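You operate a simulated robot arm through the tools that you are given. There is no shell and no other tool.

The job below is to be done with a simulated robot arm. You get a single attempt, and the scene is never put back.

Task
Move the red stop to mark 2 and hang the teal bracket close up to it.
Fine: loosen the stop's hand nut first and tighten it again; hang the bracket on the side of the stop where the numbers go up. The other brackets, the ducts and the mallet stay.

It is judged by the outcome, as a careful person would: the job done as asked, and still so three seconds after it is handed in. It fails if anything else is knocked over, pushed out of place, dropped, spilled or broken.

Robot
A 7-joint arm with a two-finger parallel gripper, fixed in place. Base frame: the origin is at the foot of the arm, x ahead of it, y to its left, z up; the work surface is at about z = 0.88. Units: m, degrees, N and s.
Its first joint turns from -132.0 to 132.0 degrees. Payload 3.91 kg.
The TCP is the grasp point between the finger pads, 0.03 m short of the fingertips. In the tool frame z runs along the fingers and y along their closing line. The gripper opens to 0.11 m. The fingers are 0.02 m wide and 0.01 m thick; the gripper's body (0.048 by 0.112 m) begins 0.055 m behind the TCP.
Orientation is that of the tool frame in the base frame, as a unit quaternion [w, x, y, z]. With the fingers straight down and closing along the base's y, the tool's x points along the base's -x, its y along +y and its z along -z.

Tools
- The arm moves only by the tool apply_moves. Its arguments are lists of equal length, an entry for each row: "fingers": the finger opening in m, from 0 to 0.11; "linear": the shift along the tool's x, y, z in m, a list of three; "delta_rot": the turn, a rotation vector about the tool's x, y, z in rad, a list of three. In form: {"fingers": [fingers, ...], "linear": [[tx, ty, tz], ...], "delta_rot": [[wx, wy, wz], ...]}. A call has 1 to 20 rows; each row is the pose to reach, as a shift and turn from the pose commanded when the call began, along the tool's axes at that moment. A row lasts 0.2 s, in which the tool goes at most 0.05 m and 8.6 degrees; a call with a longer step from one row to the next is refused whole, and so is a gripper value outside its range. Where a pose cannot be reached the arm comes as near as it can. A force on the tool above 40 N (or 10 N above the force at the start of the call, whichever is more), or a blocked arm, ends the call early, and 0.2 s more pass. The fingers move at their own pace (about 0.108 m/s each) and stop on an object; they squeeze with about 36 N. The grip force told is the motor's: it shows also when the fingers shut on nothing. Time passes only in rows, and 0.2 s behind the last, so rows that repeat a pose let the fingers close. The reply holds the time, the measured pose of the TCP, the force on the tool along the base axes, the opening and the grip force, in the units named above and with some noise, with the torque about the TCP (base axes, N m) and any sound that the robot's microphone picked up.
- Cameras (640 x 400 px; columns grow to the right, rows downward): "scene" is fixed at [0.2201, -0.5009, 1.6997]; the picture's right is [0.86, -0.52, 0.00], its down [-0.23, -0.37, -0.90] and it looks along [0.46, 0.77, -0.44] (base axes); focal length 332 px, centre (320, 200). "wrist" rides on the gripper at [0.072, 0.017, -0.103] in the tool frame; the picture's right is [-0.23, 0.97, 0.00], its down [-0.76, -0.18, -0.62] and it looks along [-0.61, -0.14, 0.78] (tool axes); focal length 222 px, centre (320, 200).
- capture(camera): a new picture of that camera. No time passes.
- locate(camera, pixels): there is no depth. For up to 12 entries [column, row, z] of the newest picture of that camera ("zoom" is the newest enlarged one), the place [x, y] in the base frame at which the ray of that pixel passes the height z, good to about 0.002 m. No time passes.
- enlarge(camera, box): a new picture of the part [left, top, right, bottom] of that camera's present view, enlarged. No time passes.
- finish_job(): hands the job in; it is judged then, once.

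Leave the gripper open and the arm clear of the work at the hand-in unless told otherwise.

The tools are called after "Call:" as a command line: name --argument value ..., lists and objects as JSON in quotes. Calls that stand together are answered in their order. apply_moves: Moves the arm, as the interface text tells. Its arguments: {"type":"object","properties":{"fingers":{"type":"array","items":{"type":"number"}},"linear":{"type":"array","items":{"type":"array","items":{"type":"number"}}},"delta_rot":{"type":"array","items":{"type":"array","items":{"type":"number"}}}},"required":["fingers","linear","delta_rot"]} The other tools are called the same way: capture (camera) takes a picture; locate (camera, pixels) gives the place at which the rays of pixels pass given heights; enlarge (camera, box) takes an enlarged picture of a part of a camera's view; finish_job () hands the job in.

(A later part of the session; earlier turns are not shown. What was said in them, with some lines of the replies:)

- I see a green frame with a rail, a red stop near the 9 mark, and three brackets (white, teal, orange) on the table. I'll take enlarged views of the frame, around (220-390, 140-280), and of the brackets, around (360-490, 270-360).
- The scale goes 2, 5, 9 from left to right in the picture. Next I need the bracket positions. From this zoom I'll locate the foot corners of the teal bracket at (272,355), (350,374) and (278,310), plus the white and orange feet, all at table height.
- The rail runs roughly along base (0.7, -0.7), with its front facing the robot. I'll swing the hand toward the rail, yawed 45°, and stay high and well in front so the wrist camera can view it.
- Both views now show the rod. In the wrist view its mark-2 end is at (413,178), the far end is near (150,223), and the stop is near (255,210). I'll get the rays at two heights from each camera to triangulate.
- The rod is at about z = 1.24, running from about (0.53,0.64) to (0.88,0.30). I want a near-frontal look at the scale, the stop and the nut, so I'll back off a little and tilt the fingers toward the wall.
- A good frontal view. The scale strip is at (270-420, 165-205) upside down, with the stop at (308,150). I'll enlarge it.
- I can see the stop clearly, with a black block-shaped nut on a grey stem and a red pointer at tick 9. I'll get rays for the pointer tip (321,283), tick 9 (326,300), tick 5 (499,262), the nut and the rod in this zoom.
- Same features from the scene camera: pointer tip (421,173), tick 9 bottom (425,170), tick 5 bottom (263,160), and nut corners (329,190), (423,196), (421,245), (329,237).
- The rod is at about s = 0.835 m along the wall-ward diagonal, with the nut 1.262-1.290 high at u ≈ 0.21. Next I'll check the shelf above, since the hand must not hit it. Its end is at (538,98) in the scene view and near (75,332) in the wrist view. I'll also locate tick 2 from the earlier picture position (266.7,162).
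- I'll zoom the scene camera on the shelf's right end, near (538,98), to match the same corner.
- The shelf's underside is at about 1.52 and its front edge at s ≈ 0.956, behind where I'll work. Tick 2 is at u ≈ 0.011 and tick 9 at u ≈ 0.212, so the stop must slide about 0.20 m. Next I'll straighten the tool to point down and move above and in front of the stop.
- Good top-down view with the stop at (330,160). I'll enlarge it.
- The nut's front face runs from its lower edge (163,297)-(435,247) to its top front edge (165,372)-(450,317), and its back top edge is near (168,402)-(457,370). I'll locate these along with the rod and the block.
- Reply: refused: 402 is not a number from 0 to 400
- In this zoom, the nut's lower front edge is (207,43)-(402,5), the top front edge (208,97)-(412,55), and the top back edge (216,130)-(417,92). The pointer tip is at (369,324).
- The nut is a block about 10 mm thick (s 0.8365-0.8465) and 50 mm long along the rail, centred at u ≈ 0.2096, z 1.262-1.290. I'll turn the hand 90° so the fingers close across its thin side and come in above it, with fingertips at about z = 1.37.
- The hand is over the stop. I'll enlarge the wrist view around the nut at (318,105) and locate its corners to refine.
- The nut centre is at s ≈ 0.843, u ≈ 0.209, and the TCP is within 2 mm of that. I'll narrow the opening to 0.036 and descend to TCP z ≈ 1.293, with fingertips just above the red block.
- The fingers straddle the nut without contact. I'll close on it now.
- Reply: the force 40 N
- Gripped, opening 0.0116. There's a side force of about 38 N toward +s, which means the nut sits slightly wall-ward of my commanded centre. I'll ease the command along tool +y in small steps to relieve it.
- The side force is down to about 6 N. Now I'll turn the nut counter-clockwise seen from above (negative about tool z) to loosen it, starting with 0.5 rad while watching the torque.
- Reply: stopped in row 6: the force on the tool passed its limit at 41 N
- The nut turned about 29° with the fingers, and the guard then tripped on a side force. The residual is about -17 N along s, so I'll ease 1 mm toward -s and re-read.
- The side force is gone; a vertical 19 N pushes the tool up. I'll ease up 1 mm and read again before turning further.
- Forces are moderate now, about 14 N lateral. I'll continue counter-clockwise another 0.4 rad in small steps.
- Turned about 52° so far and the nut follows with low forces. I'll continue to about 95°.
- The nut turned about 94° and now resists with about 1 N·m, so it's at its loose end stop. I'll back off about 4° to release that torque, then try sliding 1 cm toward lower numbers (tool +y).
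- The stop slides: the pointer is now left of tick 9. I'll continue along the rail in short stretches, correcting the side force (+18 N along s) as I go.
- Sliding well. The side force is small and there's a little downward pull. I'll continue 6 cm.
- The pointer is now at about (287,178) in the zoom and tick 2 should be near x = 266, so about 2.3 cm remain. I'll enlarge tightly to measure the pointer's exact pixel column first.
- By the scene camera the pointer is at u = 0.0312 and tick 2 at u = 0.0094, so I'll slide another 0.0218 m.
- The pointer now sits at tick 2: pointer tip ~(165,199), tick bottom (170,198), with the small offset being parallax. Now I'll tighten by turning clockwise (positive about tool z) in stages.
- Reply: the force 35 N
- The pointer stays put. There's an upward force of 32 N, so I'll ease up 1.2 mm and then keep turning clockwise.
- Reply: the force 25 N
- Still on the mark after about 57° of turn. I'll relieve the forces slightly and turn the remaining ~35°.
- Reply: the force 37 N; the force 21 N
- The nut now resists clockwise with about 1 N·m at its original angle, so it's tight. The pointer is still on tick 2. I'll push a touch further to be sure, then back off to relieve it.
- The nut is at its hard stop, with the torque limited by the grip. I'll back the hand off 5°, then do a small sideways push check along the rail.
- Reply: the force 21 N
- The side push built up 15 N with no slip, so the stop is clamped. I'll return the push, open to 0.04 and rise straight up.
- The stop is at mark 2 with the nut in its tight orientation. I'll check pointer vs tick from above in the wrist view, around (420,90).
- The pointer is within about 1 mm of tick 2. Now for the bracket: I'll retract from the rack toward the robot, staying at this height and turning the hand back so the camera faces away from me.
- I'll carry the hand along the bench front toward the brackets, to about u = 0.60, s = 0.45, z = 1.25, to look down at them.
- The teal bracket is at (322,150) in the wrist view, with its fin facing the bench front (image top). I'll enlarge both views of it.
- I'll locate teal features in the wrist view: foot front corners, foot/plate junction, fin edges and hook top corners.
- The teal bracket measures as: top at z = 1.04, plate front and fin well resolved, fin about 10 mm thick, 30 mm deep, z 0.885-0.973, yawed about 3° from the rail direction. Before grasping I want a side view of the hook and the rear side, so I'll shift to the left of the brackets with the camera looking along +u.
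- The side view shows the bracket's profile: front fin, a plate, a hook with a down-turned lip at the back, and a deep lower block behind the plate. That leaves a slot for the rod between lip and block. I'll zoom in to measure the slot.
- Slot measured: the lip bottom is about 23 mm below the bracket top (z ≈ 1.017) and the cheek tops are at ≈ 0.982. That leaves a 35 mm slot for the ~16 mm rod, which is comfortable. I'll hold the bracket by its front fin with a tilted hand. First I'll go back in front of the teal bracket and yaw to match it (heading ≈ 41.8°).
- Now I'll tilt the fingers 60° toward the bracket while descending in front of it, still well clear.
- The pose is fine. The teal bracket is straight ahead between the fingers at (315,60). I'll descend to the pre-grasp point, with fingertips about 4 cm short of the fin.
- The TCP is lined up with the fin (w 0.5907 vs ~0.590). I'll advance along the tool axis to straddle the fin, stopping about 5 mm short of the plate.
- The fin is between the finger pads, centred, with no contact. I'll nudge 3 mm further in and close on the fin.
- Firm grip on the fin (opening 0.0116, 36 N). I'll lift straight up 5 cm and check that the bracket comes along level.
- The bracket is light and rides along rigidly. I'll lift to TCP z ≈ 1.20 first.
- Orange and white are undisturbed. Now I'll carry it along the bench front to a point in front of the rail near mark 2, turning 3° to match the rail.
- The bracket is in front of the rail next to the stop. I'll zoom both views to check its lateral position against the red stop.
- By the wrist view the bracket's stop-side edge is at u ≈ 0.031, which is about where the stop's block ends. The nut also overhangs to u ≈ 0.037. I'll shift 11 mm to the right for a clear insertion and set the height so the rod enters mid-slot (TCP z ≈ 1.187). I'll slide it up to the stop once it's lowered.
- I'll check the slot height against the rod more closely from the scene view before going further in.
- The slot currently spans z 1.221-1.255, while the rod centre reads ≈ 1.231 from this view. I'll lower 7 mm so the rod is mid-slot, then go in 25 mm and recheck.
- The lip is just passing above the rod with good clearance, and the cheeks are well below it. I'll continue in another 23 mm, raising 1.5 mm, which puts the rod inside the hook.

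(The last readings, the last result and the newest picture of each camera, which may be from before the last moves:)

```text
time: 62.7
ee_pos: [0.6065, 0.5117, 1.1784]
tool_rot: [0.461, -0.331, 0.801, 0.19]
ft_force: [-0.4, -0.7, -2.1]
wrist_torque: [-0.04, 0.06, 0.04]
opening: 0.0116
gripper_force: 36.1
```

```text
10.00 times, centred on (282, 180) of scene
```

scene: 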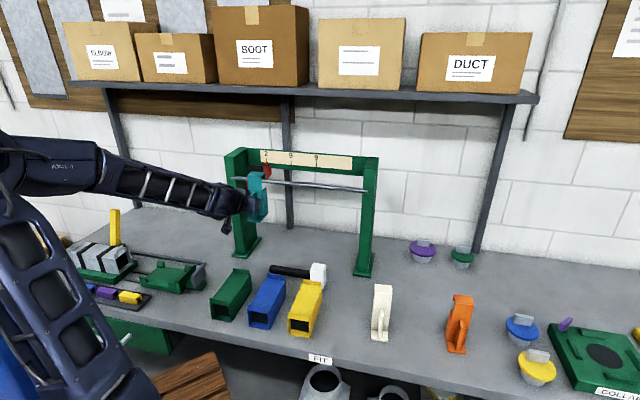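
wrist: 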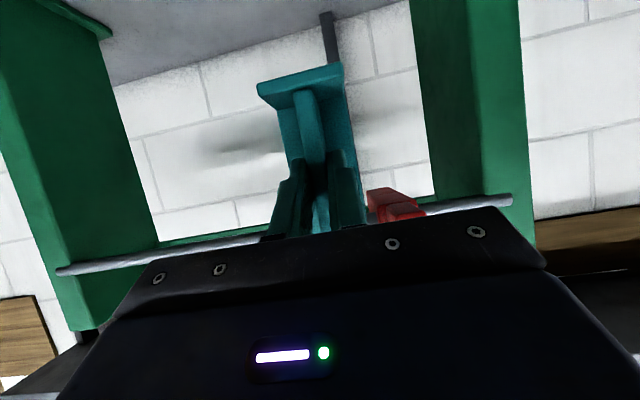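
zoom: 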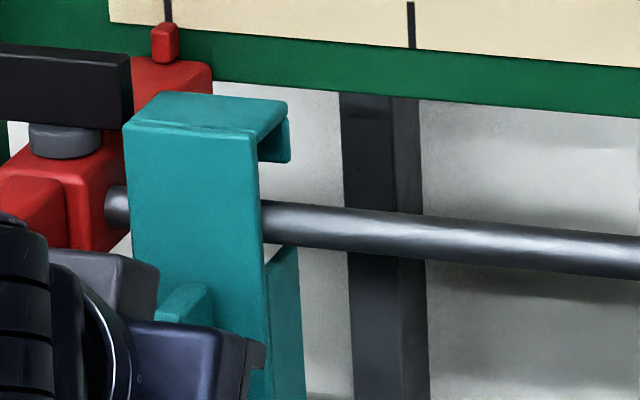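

The rod is in the slot with no contact forces. I'll lower 10 mm and check that the lip passes behind the rod.

Call:
apply_moves --fingers '[0.0, 0.0, 0.0, 0.0]' --linear '[[0.0029, 0, 0.0017], [0.0058, 0, 0.0034], [0.0086, 0, 0.005], [0.0086, 0, 0.005]]' --delta_rot '[[0, 0, 0], [0, 0, 0], [0, 0, 0], [0, 0, 0]]'

Call:
enlarge --camera "scene" --box '[262, 160, 302, 200]'

```text
time: 63.7
ee_pos: [0.6071, 0.5105, 1.1686]
tool_rot: [0.461, -0.331, 0.801, 0.191]
ft_force: [-5.7, -4.2, 0.2]
wrist_torque: [0.3, -0.3, 0.08]
opening: 0.0118
gripper_force: 36.3
```

```text
10.00 times, centred on (282, 180) of scene
```

zoom: 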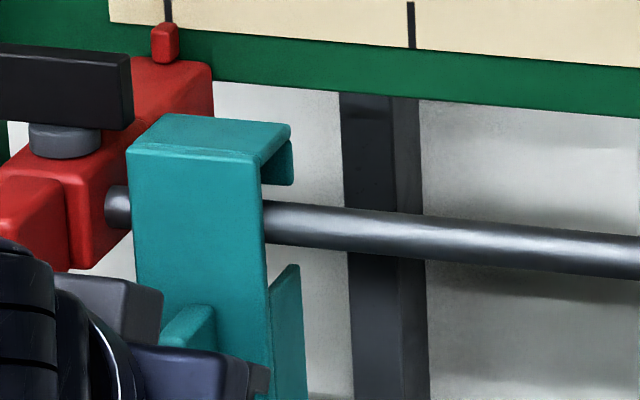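

A light 7 N contact toward -s means the plate's back is touching the rod. I'll back off 2 mm and re-read.

Call:
apply_moves --fingers '[0.0, 0.0]' --linear '[[0.001, 0, -0.0017], [0.001, 0, -0.0017]]' --delta_rot '[[0, 0, 0], [0, 0, 0]]'

Call:
enlarge --camera "scene" --box '[272, 165, 302, 190]'

```text
time: 64.3
ee_pos: [0.6057, 0.5099, 1.1686]
tool_rot: [0.461, -0.332, 0.801, 0.191]
ft_force: [-0.4, -0.2, -2.3]
wrist_torque: [-0.1, 0.08, 0.03]
opening: 0.0114
gripper_force: 35.9
```

```text
16.00 times, centred on (287, 178) of scene
```

zoom: 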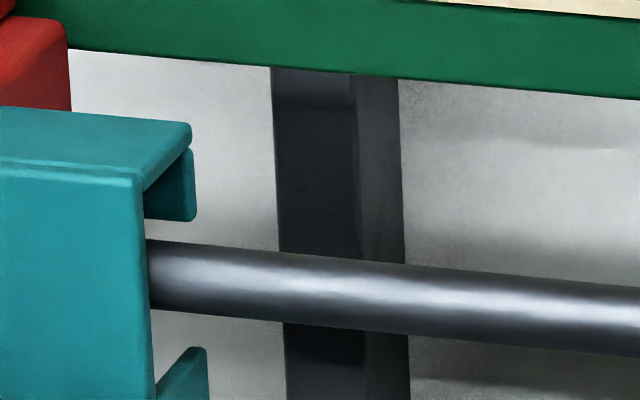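

The force cleared. The lip bottom is now level with the rod top and behind it. I'll lower 8 mm more in fine steps, keeping about 1 mm off the plate contact.

Call:
apply_moves --fingers '[0.0, 0.0, 0.0, 0.0, 0.0]' --linear '[[0.0012, 0, 0.0019], [0.0029, 0, 0.0029], [0.0047, 0, 0.0039], [0.0064, 0, 0.0049], [0.0064, 0, 0.0049]]' --delta_rot '[[0, 0, 0], [0, 0, 0], [0, 0, 0], [0, 0, 0], [0, 0, 0]]'

Call:
enlarge --camera "scene" --box '[272, 165, 302, 190]'

```text
time: 65.5
ee_pos: [0.6057, 0.5106, 1.1596]
tool_rot: [0.461, -0.33, 0.801, 0.19]
ft_force: [-1.0, 0.0, -2.2]
wrist_torque: [-0.04, 0.04, -0.02]
opening: 0.012
gripper_force: 36.0
```

```text
16.00 times, centred on (287, 178) of scene
```

zoom: 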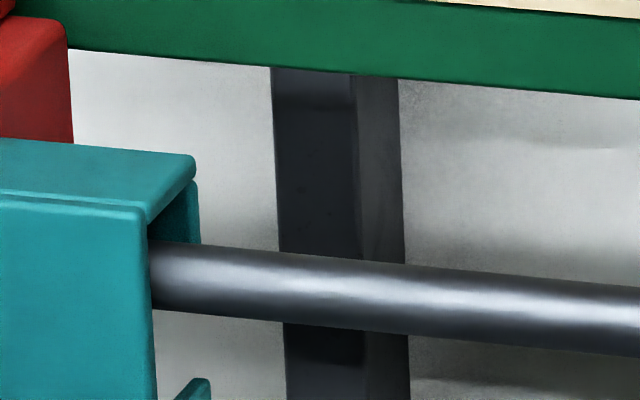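

The lip is now behind the rod (the rod hides its lower edge), with no contact. I'll lower 3 mm more.

Call:
apply_moves --fingers '[0.0, 0.0, 0.0]' --linear '[[0.0013, 0, 0.0008], [0.0026, 0, 0.0015], [0.0026, 0, 0.0015]]' --delta_rot '[[0, 0, 0], [0, 0, 0], [0, 0, 0]]'

Call:
capture --camera "wrist"

Call:
enlarge --camera "scene" --box '[255, 155, 300, 200]'

```text
time: 66.3
ee_pos: [0.6058, 0.5099, 1.1559]
tool_rot: [0.462, -0.331, 0.8, 0.191]
ft_force: [0.1, 0.2, -3.7]
wrist_torque: [-0.04, 0.04, -0.01]
opening: 0.0117
gripper_force: 35.5
```

```text
taken
```

wrist: 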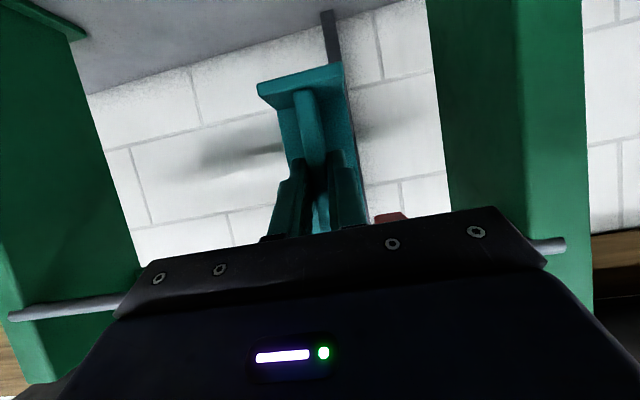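

```text
8.89 times, centred on (278, 178) of scene
```

zoom: 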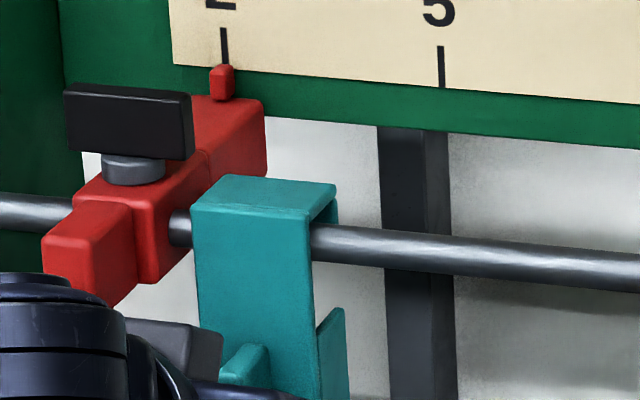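

I'll measure the gap: the block's right face meets the rod at (168,238) and the bracket's near-left edge is at (194,240) in this zoom. I'll also locate the bracket's right edge (311,240).

Call:
locate --camera "zoom" --pixels '[[168, 240, 1.22], [168, 240, 1.25], [194, 240, 1.2], [194, 240, 1.25], [311, 240, 1.2], [311, 240, 1.25], [192, 155, 1.25], [192, 155, 1.28], [137, 240, 1.22], [137, 240, 1.25], [207, 190, 1.24], [268, 170, 1.24]]'

```text
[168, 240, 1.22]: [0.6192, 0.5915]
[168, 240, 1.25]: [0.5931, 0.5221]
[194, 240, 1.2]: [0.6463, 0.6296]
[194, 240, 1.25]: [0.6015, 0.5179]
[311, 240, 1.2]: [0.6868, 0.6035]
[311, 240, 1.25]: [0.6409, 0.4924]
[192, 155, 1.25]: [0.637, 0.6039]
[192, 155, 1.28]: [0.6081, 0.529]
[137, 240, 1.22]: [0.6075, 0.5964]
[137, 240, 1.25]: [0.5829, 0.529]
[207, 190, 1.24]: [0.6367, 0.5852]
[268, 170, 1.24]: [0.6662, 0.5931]
```

The gap to the stop is about 14-16 mm. The hook is below the nut's underside, so I'll slide 11 mm toward the stop (tool +y) in small steps.

Call:
apply_moves --fingers '[0.0, 0.0, 0.0, 0.0, 0.0]' --linear '[[0, 0.003, 0], [0, 0.006, 0], [0, 0.009, 0], [0, 0.011, 0], [0, 0.011, 0]]' --delta_rot '[[0, 0, 0], [0, 0, 0], [0, 0, 0], [0, 0, 0], [0, 0, 0]]'

Call:
enlarge --camera "scene" --box '[255, 155, 300, 200]'

```text
time: 67.5
ee_pos: [0.5986, 0.5186, 1.1568]
tool_rot: [0.461, -0.331, 0.801, 0.19]
ft_force: [-0.3, -0.4, -2.8]
wrist_torque: [-0.02, 0.08, -0.01]
opening: 0.0118
gripper_force: 35.8
```

```text
8.89 times, centred on (278, 178) of scene
```

zoom: 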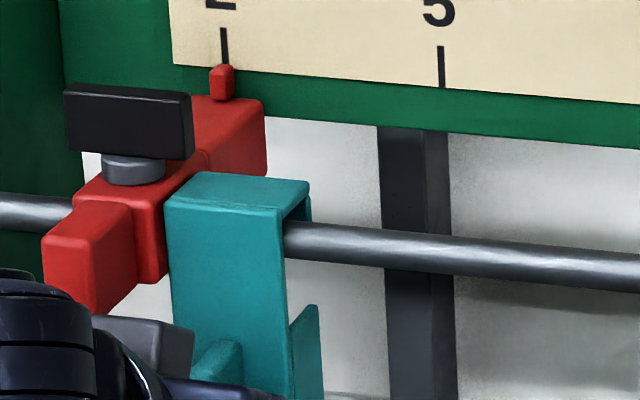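

No contact and the gap is about 4 mm. I'll close up another 1.5 mm, then start lowering to seat the hook on the rod.

Call:
apply_moves --fingers '[0.0, 0.0, 0.0, 0.0]' --linear '[[0, 0.0015, 0], [0.0009, 0.0015, 0.0005], [0.0017, 0.0015, 0.001], [0.0017, 0.0015, 0.001]]' --delta_rot '[[0, 0, 0], [0, 0, 0], [0, 0, 0], [0, 0, 0]]'

```text
time: 68.5
ee_pos: [0.5957, 0.5189, 1.1546]
tool_rot: [0.461, -0.331, 0.801, 0.19]
ft_force: [1.2, -3.3, -1.9]
wrist_torque: [0.09, 0.15, -0.07]
opening: 0.0116
gripper_force: 36.2
```

A 3 N force toward +u shows the bracket is now just touching the stop. I'll back off 0.8 mm so it isn't pressing, and keep lowering.

Call:
apply_moves --fingers '[0.0, 0.0, 0.0, 0.0]' --linear '[[0, -0.0008, 0], [0.0009, -0.0008, 0.0005], [0.0017, -0.0008, 0.001], [0.0017, -0.0008, 0.001]]' --delta_rot '[[0, 0, 0], [0, 0, 0], [0, 0, 0], [0, 0, 0]]'

Call:
enlarge --camera "scene" --box '[255, 155, 300, 200]'

```text
time: 69.5
ee_pos: [0.5963, 0.5188, 1.1538]
tool_rot: [0.461, -0.331, 0.801, 0.191]
ft_force: [0.0, 0.9, 1.4]
wrist_torque: [0.05, -0.02, 0.03]
opening: 0.0117
gripper_force: 36.0
```

```text
8.89 times, centred on (278, 178) of scene
```

zoom: 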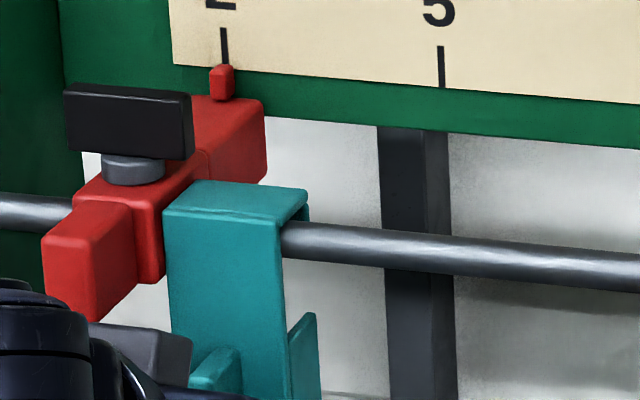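

Weight is coming off (z force -2.2 → +1.4), so the hook has reached the rod. I'll go one more millimetre to confirm.

Call:
apply_moves --fingers '[0.0, 0.0, 0.0]' --linear '[[0.0004, 0, 0.0003], [0.0009, 0, 0.0005], [0.0009, 0, 0.0005]]' --delta_rot '[[0, 0, 0], [0, 0, 0], [0, 0, 0]]'

```text
time: 70.3
ee_pos: [0.5968, 0.5183, 1.1535]
tool_rot: [0.462, -0.33, 0.801, 0.19]
ft_force: [2.7, 3.9, 10.7]
wrist_torque: [0.17, -0.05, 0.02]
opening: 0.0114
gripper_force: 35.4
```

Seated (10.7 N up). I'll ease 0.5 mm, then open the fingers gently to release the fin.

Call:
apply_moves --fingers '[0.0, 0.013, 0.016, 0.02, 0.026, 0.026, 0.026]' --linear '[[-0.0005, 0, -0.0003], [-0.0005, 0, -0.0003], [-0.0005, 0, -0.0003], [-0.0005, 0, -0.0003], [-0.0005, 0, -0.0003], [-0.0005, 0, -0.0003], [-0.0005, 0, -0.0003]]' --delta_rot '[[0, 0, 0], [0, 0, 0], [0, 0, 0], [0, 0, 0], [0, 0, 0], [0, 0, 0], [0, 0, 0]]'

Call:
enlarge --camera "scene" --box '[240, 150, 310, 230]'

Call:
capture --camera "wrist"

```text
time: 71.9
ee_pos: [0.5966, 0.5189, 1.1523]
tool_rot: [0.461, -0.332, 0.8, 0.192]
ft_force: [-0.3, -0.1, 0.8]
wrist_torque: [0.02, -0.02, -0.04]
opening: 0.0258
gripper_force: 0.0
```

```text
5.00 times, centred on (275, 190) of scene
```

zoom: 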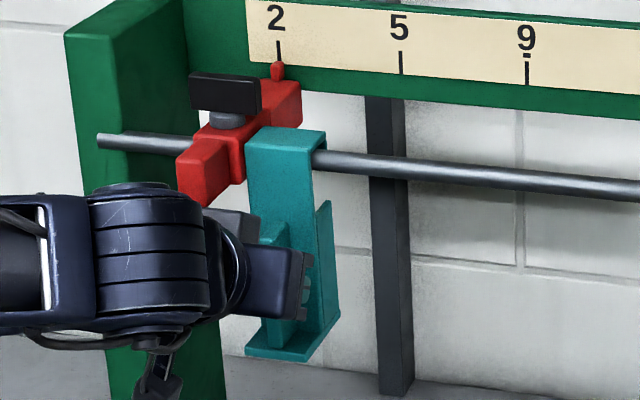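

```text
taken
```

wrist: 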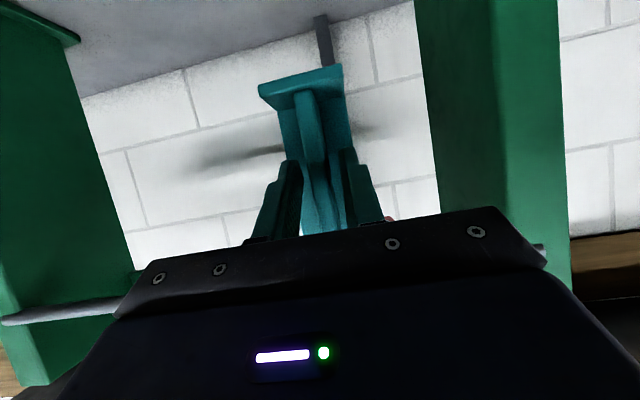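

The bracket hangs on its own. I'll retreat straight back horizontally (−s) by 9 cm, slowly at first so the pads don't drag the fin.

Call:
apply_moves --fingers '[0.026, 0.026, 0.026, 0.026, 0.026, 0.026, 0.026, 0.026]' --linear '[[0.0025, 0, -0.0043], [0.005, 0, -0.0086], [0.0101, 0, -0.0173], [0.0151, 0, -0.0259], [0.0227, 0, -0.0389], [0.0328, 0, -0.0562], [0.0454, 0, -0.0778], [0.0454, 0, -0.0778]]' --delta_rot '[[0, 0, 0], [0, 0, 0], [0, 0, 0], [0, 0, 0], [0, 0, 0], [0, 0, 0], [0, 0, 0], [0, 0, 0]]'

Call:
enlarge --camera "scene" --box '[240, 150, 310, 230]'

Call:
capture --camera "wrist"

```text
time: 73.7
ee_pos: [0.5338, 0.4577, 1.1536]
tool_rot: [0.461, -0.331, 0.801, 0.191]
ft_force: [0.0, 0.6, 0.0]
wrist_torque: [0.0, -0.01, 0.02]
opening: 0.0259
gripper_force: 0.0
```

```text
5.00 times, centred on (275, 190) of scene
```

zoom: 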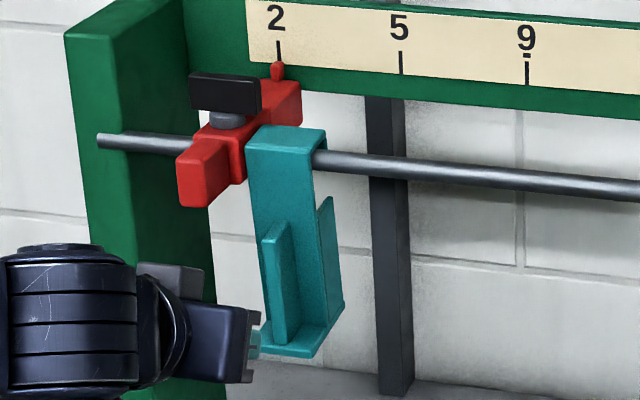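

```text
taken
```

wrist: 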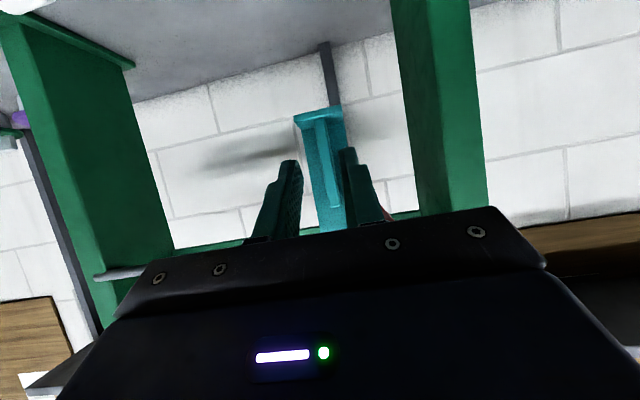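

The bracket hangs right beside the stop, and the pointer is still at 2. I'll retreat further back and up, then look again.

Call:
apply_moves --fingers '[0.03, 0.04, 0.05, 0.06, 0.06, 0.06, 0.06, 0.06, 0.06]' --linear '[[0.0151, 0, -0.0259], [0.0302, 0, -0.0518], [0.0086, 0, -0.0644], [-0.013, 0, -0.077], [-0.0346, 0, -0.0896], [-0.0562, 0, -0.1022], [-0.0778, 0, -0.1148], [-0.0994, 0, -0.1274], [-0.0994, 0, -0.1274]]' --delta_rot '[[0, 0, 0], [0, 0, 0], [0, 0.1, 0], [0, 0.2, 0], [0, 0.3, 0], [0, 0.4, 0], [0, 0.5, 0], [0, 0.6, 0], [0, 0.6, 0]]'

Call:
capture --camera "scene"

Call:
enlarge --camera "scene" --box '[240, 150, 310, 230]'

Call:
capture --camera "wrist"

```text
time: 75.7
ee_pos: [0.4888, 0.4105, 1.3034]
tool_rot: [0.203, -0.372, 0.902, 0.084]
ft_force: [-0.3, 0.3, 0.7]
wrist_torque: [-0.02, -0.02, -0.01]
opening: 0.0601
gripper_force: 0.0
```

```text
taken
```

scene: 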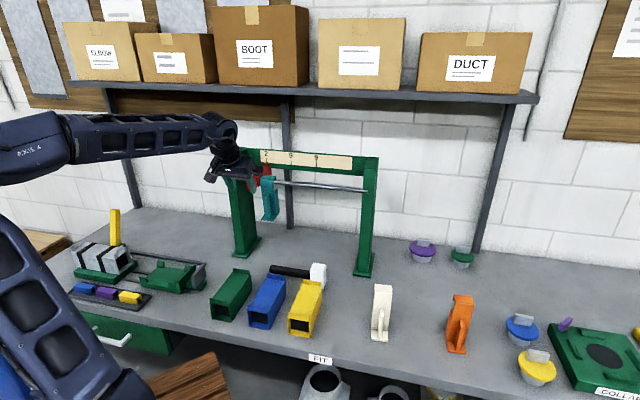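

```text
5.00 times, centred on (275, 190) of scene
```

zoom: 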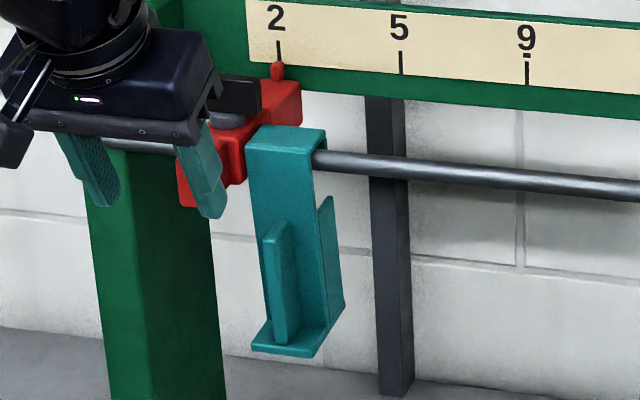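

```text
taken
```

wrist: 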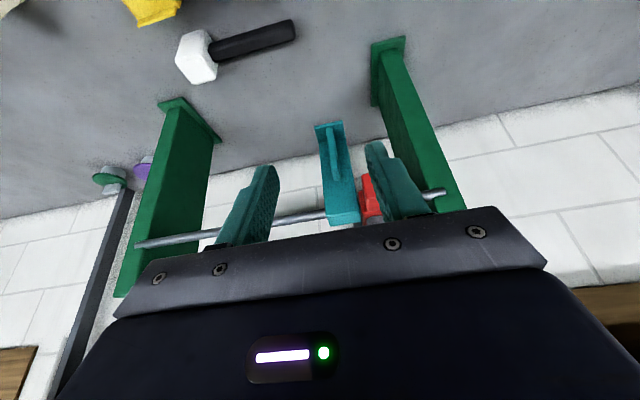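

Everything looks undisturbed. I'll rise and straighten the hand, then look down on the stop and bracket to check the gap and the pointer.

Call:
apply_moves --fingers '[0.06, 0.06, 0.08, 0.09, 0.1, 0.1, 0.1, 0.1, 0.1]' --linear '[[-0.0162, 0, -0.0338], [-0.0324, 0, -0.0677], [-0.0486, 0, -0.1015], [-0.0648, 0, -0.1353], [-0.0829, 0, -0.1266], [-0.1009, 0, -0.118], [-0.119, 0, -0.1094], [-0.137, 0, -0.1007], [-0.137, 0, -0.1007]]' --delta_rot '[[0, 0.07, 0], [0, 0.14, 0], [0, 0.21, 0], [0, 0.28, 0], [0, 0.34, 0], [0, 0.4, 0], [0, 0.447, 0], [0, 0.447, 0], [0, 0.447, 0]]'

Call:
capture --camera "wrist"

Call:
enlarge --camera "wrist" --box '[290, 90, 430, 230]'

Call:
enlarge --camera "scene" --box '[240, 145, 310, 230]'

```text
time: 77.7
ee_pos: [0.5491, 0.4692, 1.4511]
tool_rot: [-0.001, -0.382, 0.924, -0.001]
ft_force: [-1.2, 0.5, -1.1]
wrist_torque: [-0.01, -0.03, -0.03]
opening: 0.0999
gripper_force: 0.1
```

```text
taken
```

wrist: 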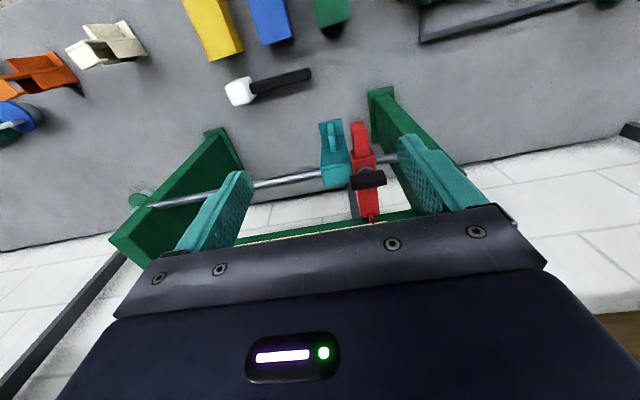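

```text
2.86 times, centred on (360, 160) of wrist
```

zoom: 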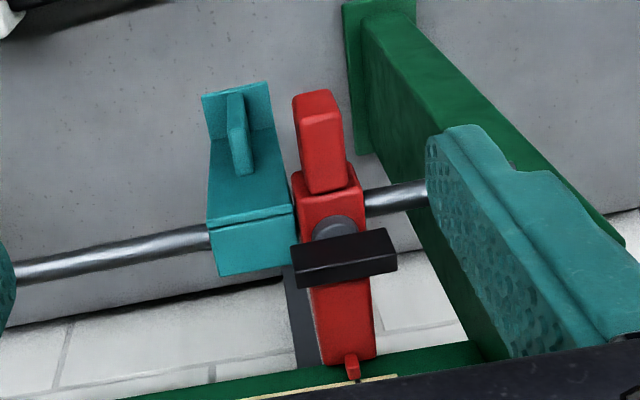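

```text
4.71 times, centred on (275, 188) of scene
```

zoom: 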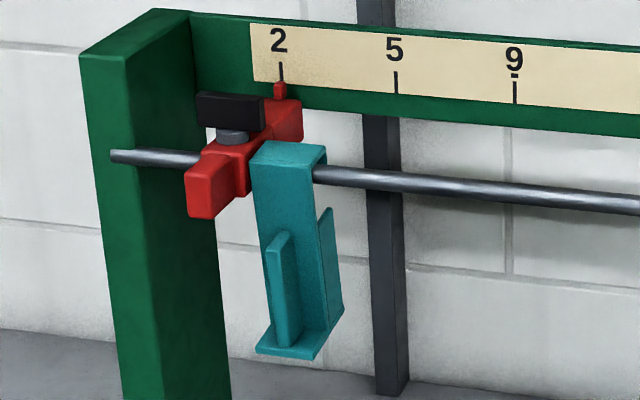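

The hook is over the rod, the bracket sits snug beside the stop on the 5/9 side, and the pointer is on 2. I'll back the arm well clear with the gripper open.

Call:
apply_moves --fingers '[0.11, 0.11, 0.11, 0.11, 0.11, 0.11, 0.11]' --linear '[[0.035, 0, -0.01], [0.07, 0, -0.025], [0.105, 0, -0.04], [0.14, 0, -0.055], [0.175, 0, -0.07], [0.2, 0, -0.08], [0.2, 0, -0.08]]' --delta_rot '[[0, 0, 0], [0, 0, 0], [0, 0, 0], [0, 0, 0], [0, 0, 0], [0, 0, 0], [0, 0, 0]]'

Call:
capture --camera "scene"

Call:
enlarge --camera "scene" --box '[250, 148, 300, 190]'

```text
time: 79.3
ee_pos: [0.4068, 0.3289, 1.5298]
tool_rot: [-0.002, -0.381, 0.924, -0.001]
ft_force: [-0.1, -0.1, -0.7]
wrist_torque: [-0.01, 0.0, 0.02]
opening: 0.11
gripper_force: 0.1
```

```text
taken
```

scene: 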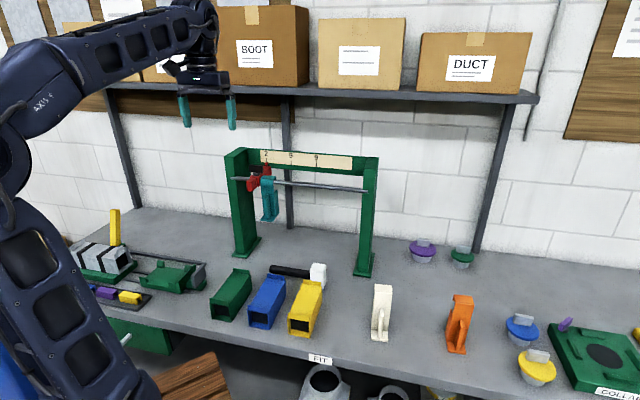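

```text
9.52 times, centred on (275, 169) of scene
```

zoom: 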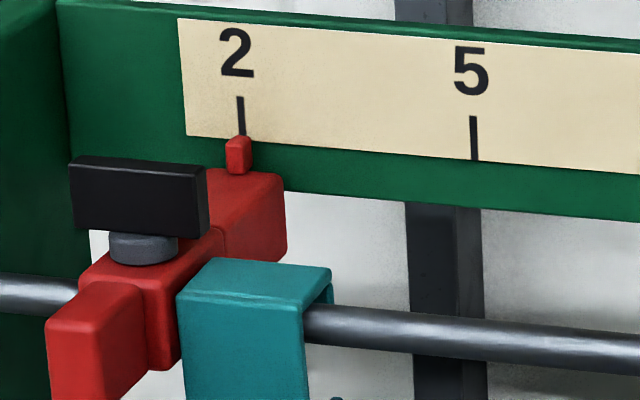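

The pointer (239,138) is on tick 2 (241,134), and the nut is back in its tight orientation. The teal bracket hangs close against the stop on the rising-number side. The ducts, mallet, white bracket and orange bracket are where they were, and the arm is clear with the gripper open. I'm handing in the job.

Call:
finish_job

```text
The job is handed in.
```

The red stop is at mark 2 with its hand nut tightened again, and the teal bracket hangs right beside it on the side where the numbers go up. The job is handed in.

- **Stop:** I turned the nut about 90° to loosen it, slid the stop to mark 2, then turned the nut back until it hit its hard stop. A 15 N sideways push didn't move it. By camera the pointer is within about 1 mm of the tick.
- **Bracket:** its hook is over the rod, with a gap of about 1–2 mm to the stop. It hangs steadily.
- **Everything else:** in the last picture the white and orange brackets, the ducts and the mallet were where they started. The arm is clear of the work with the gripper open.
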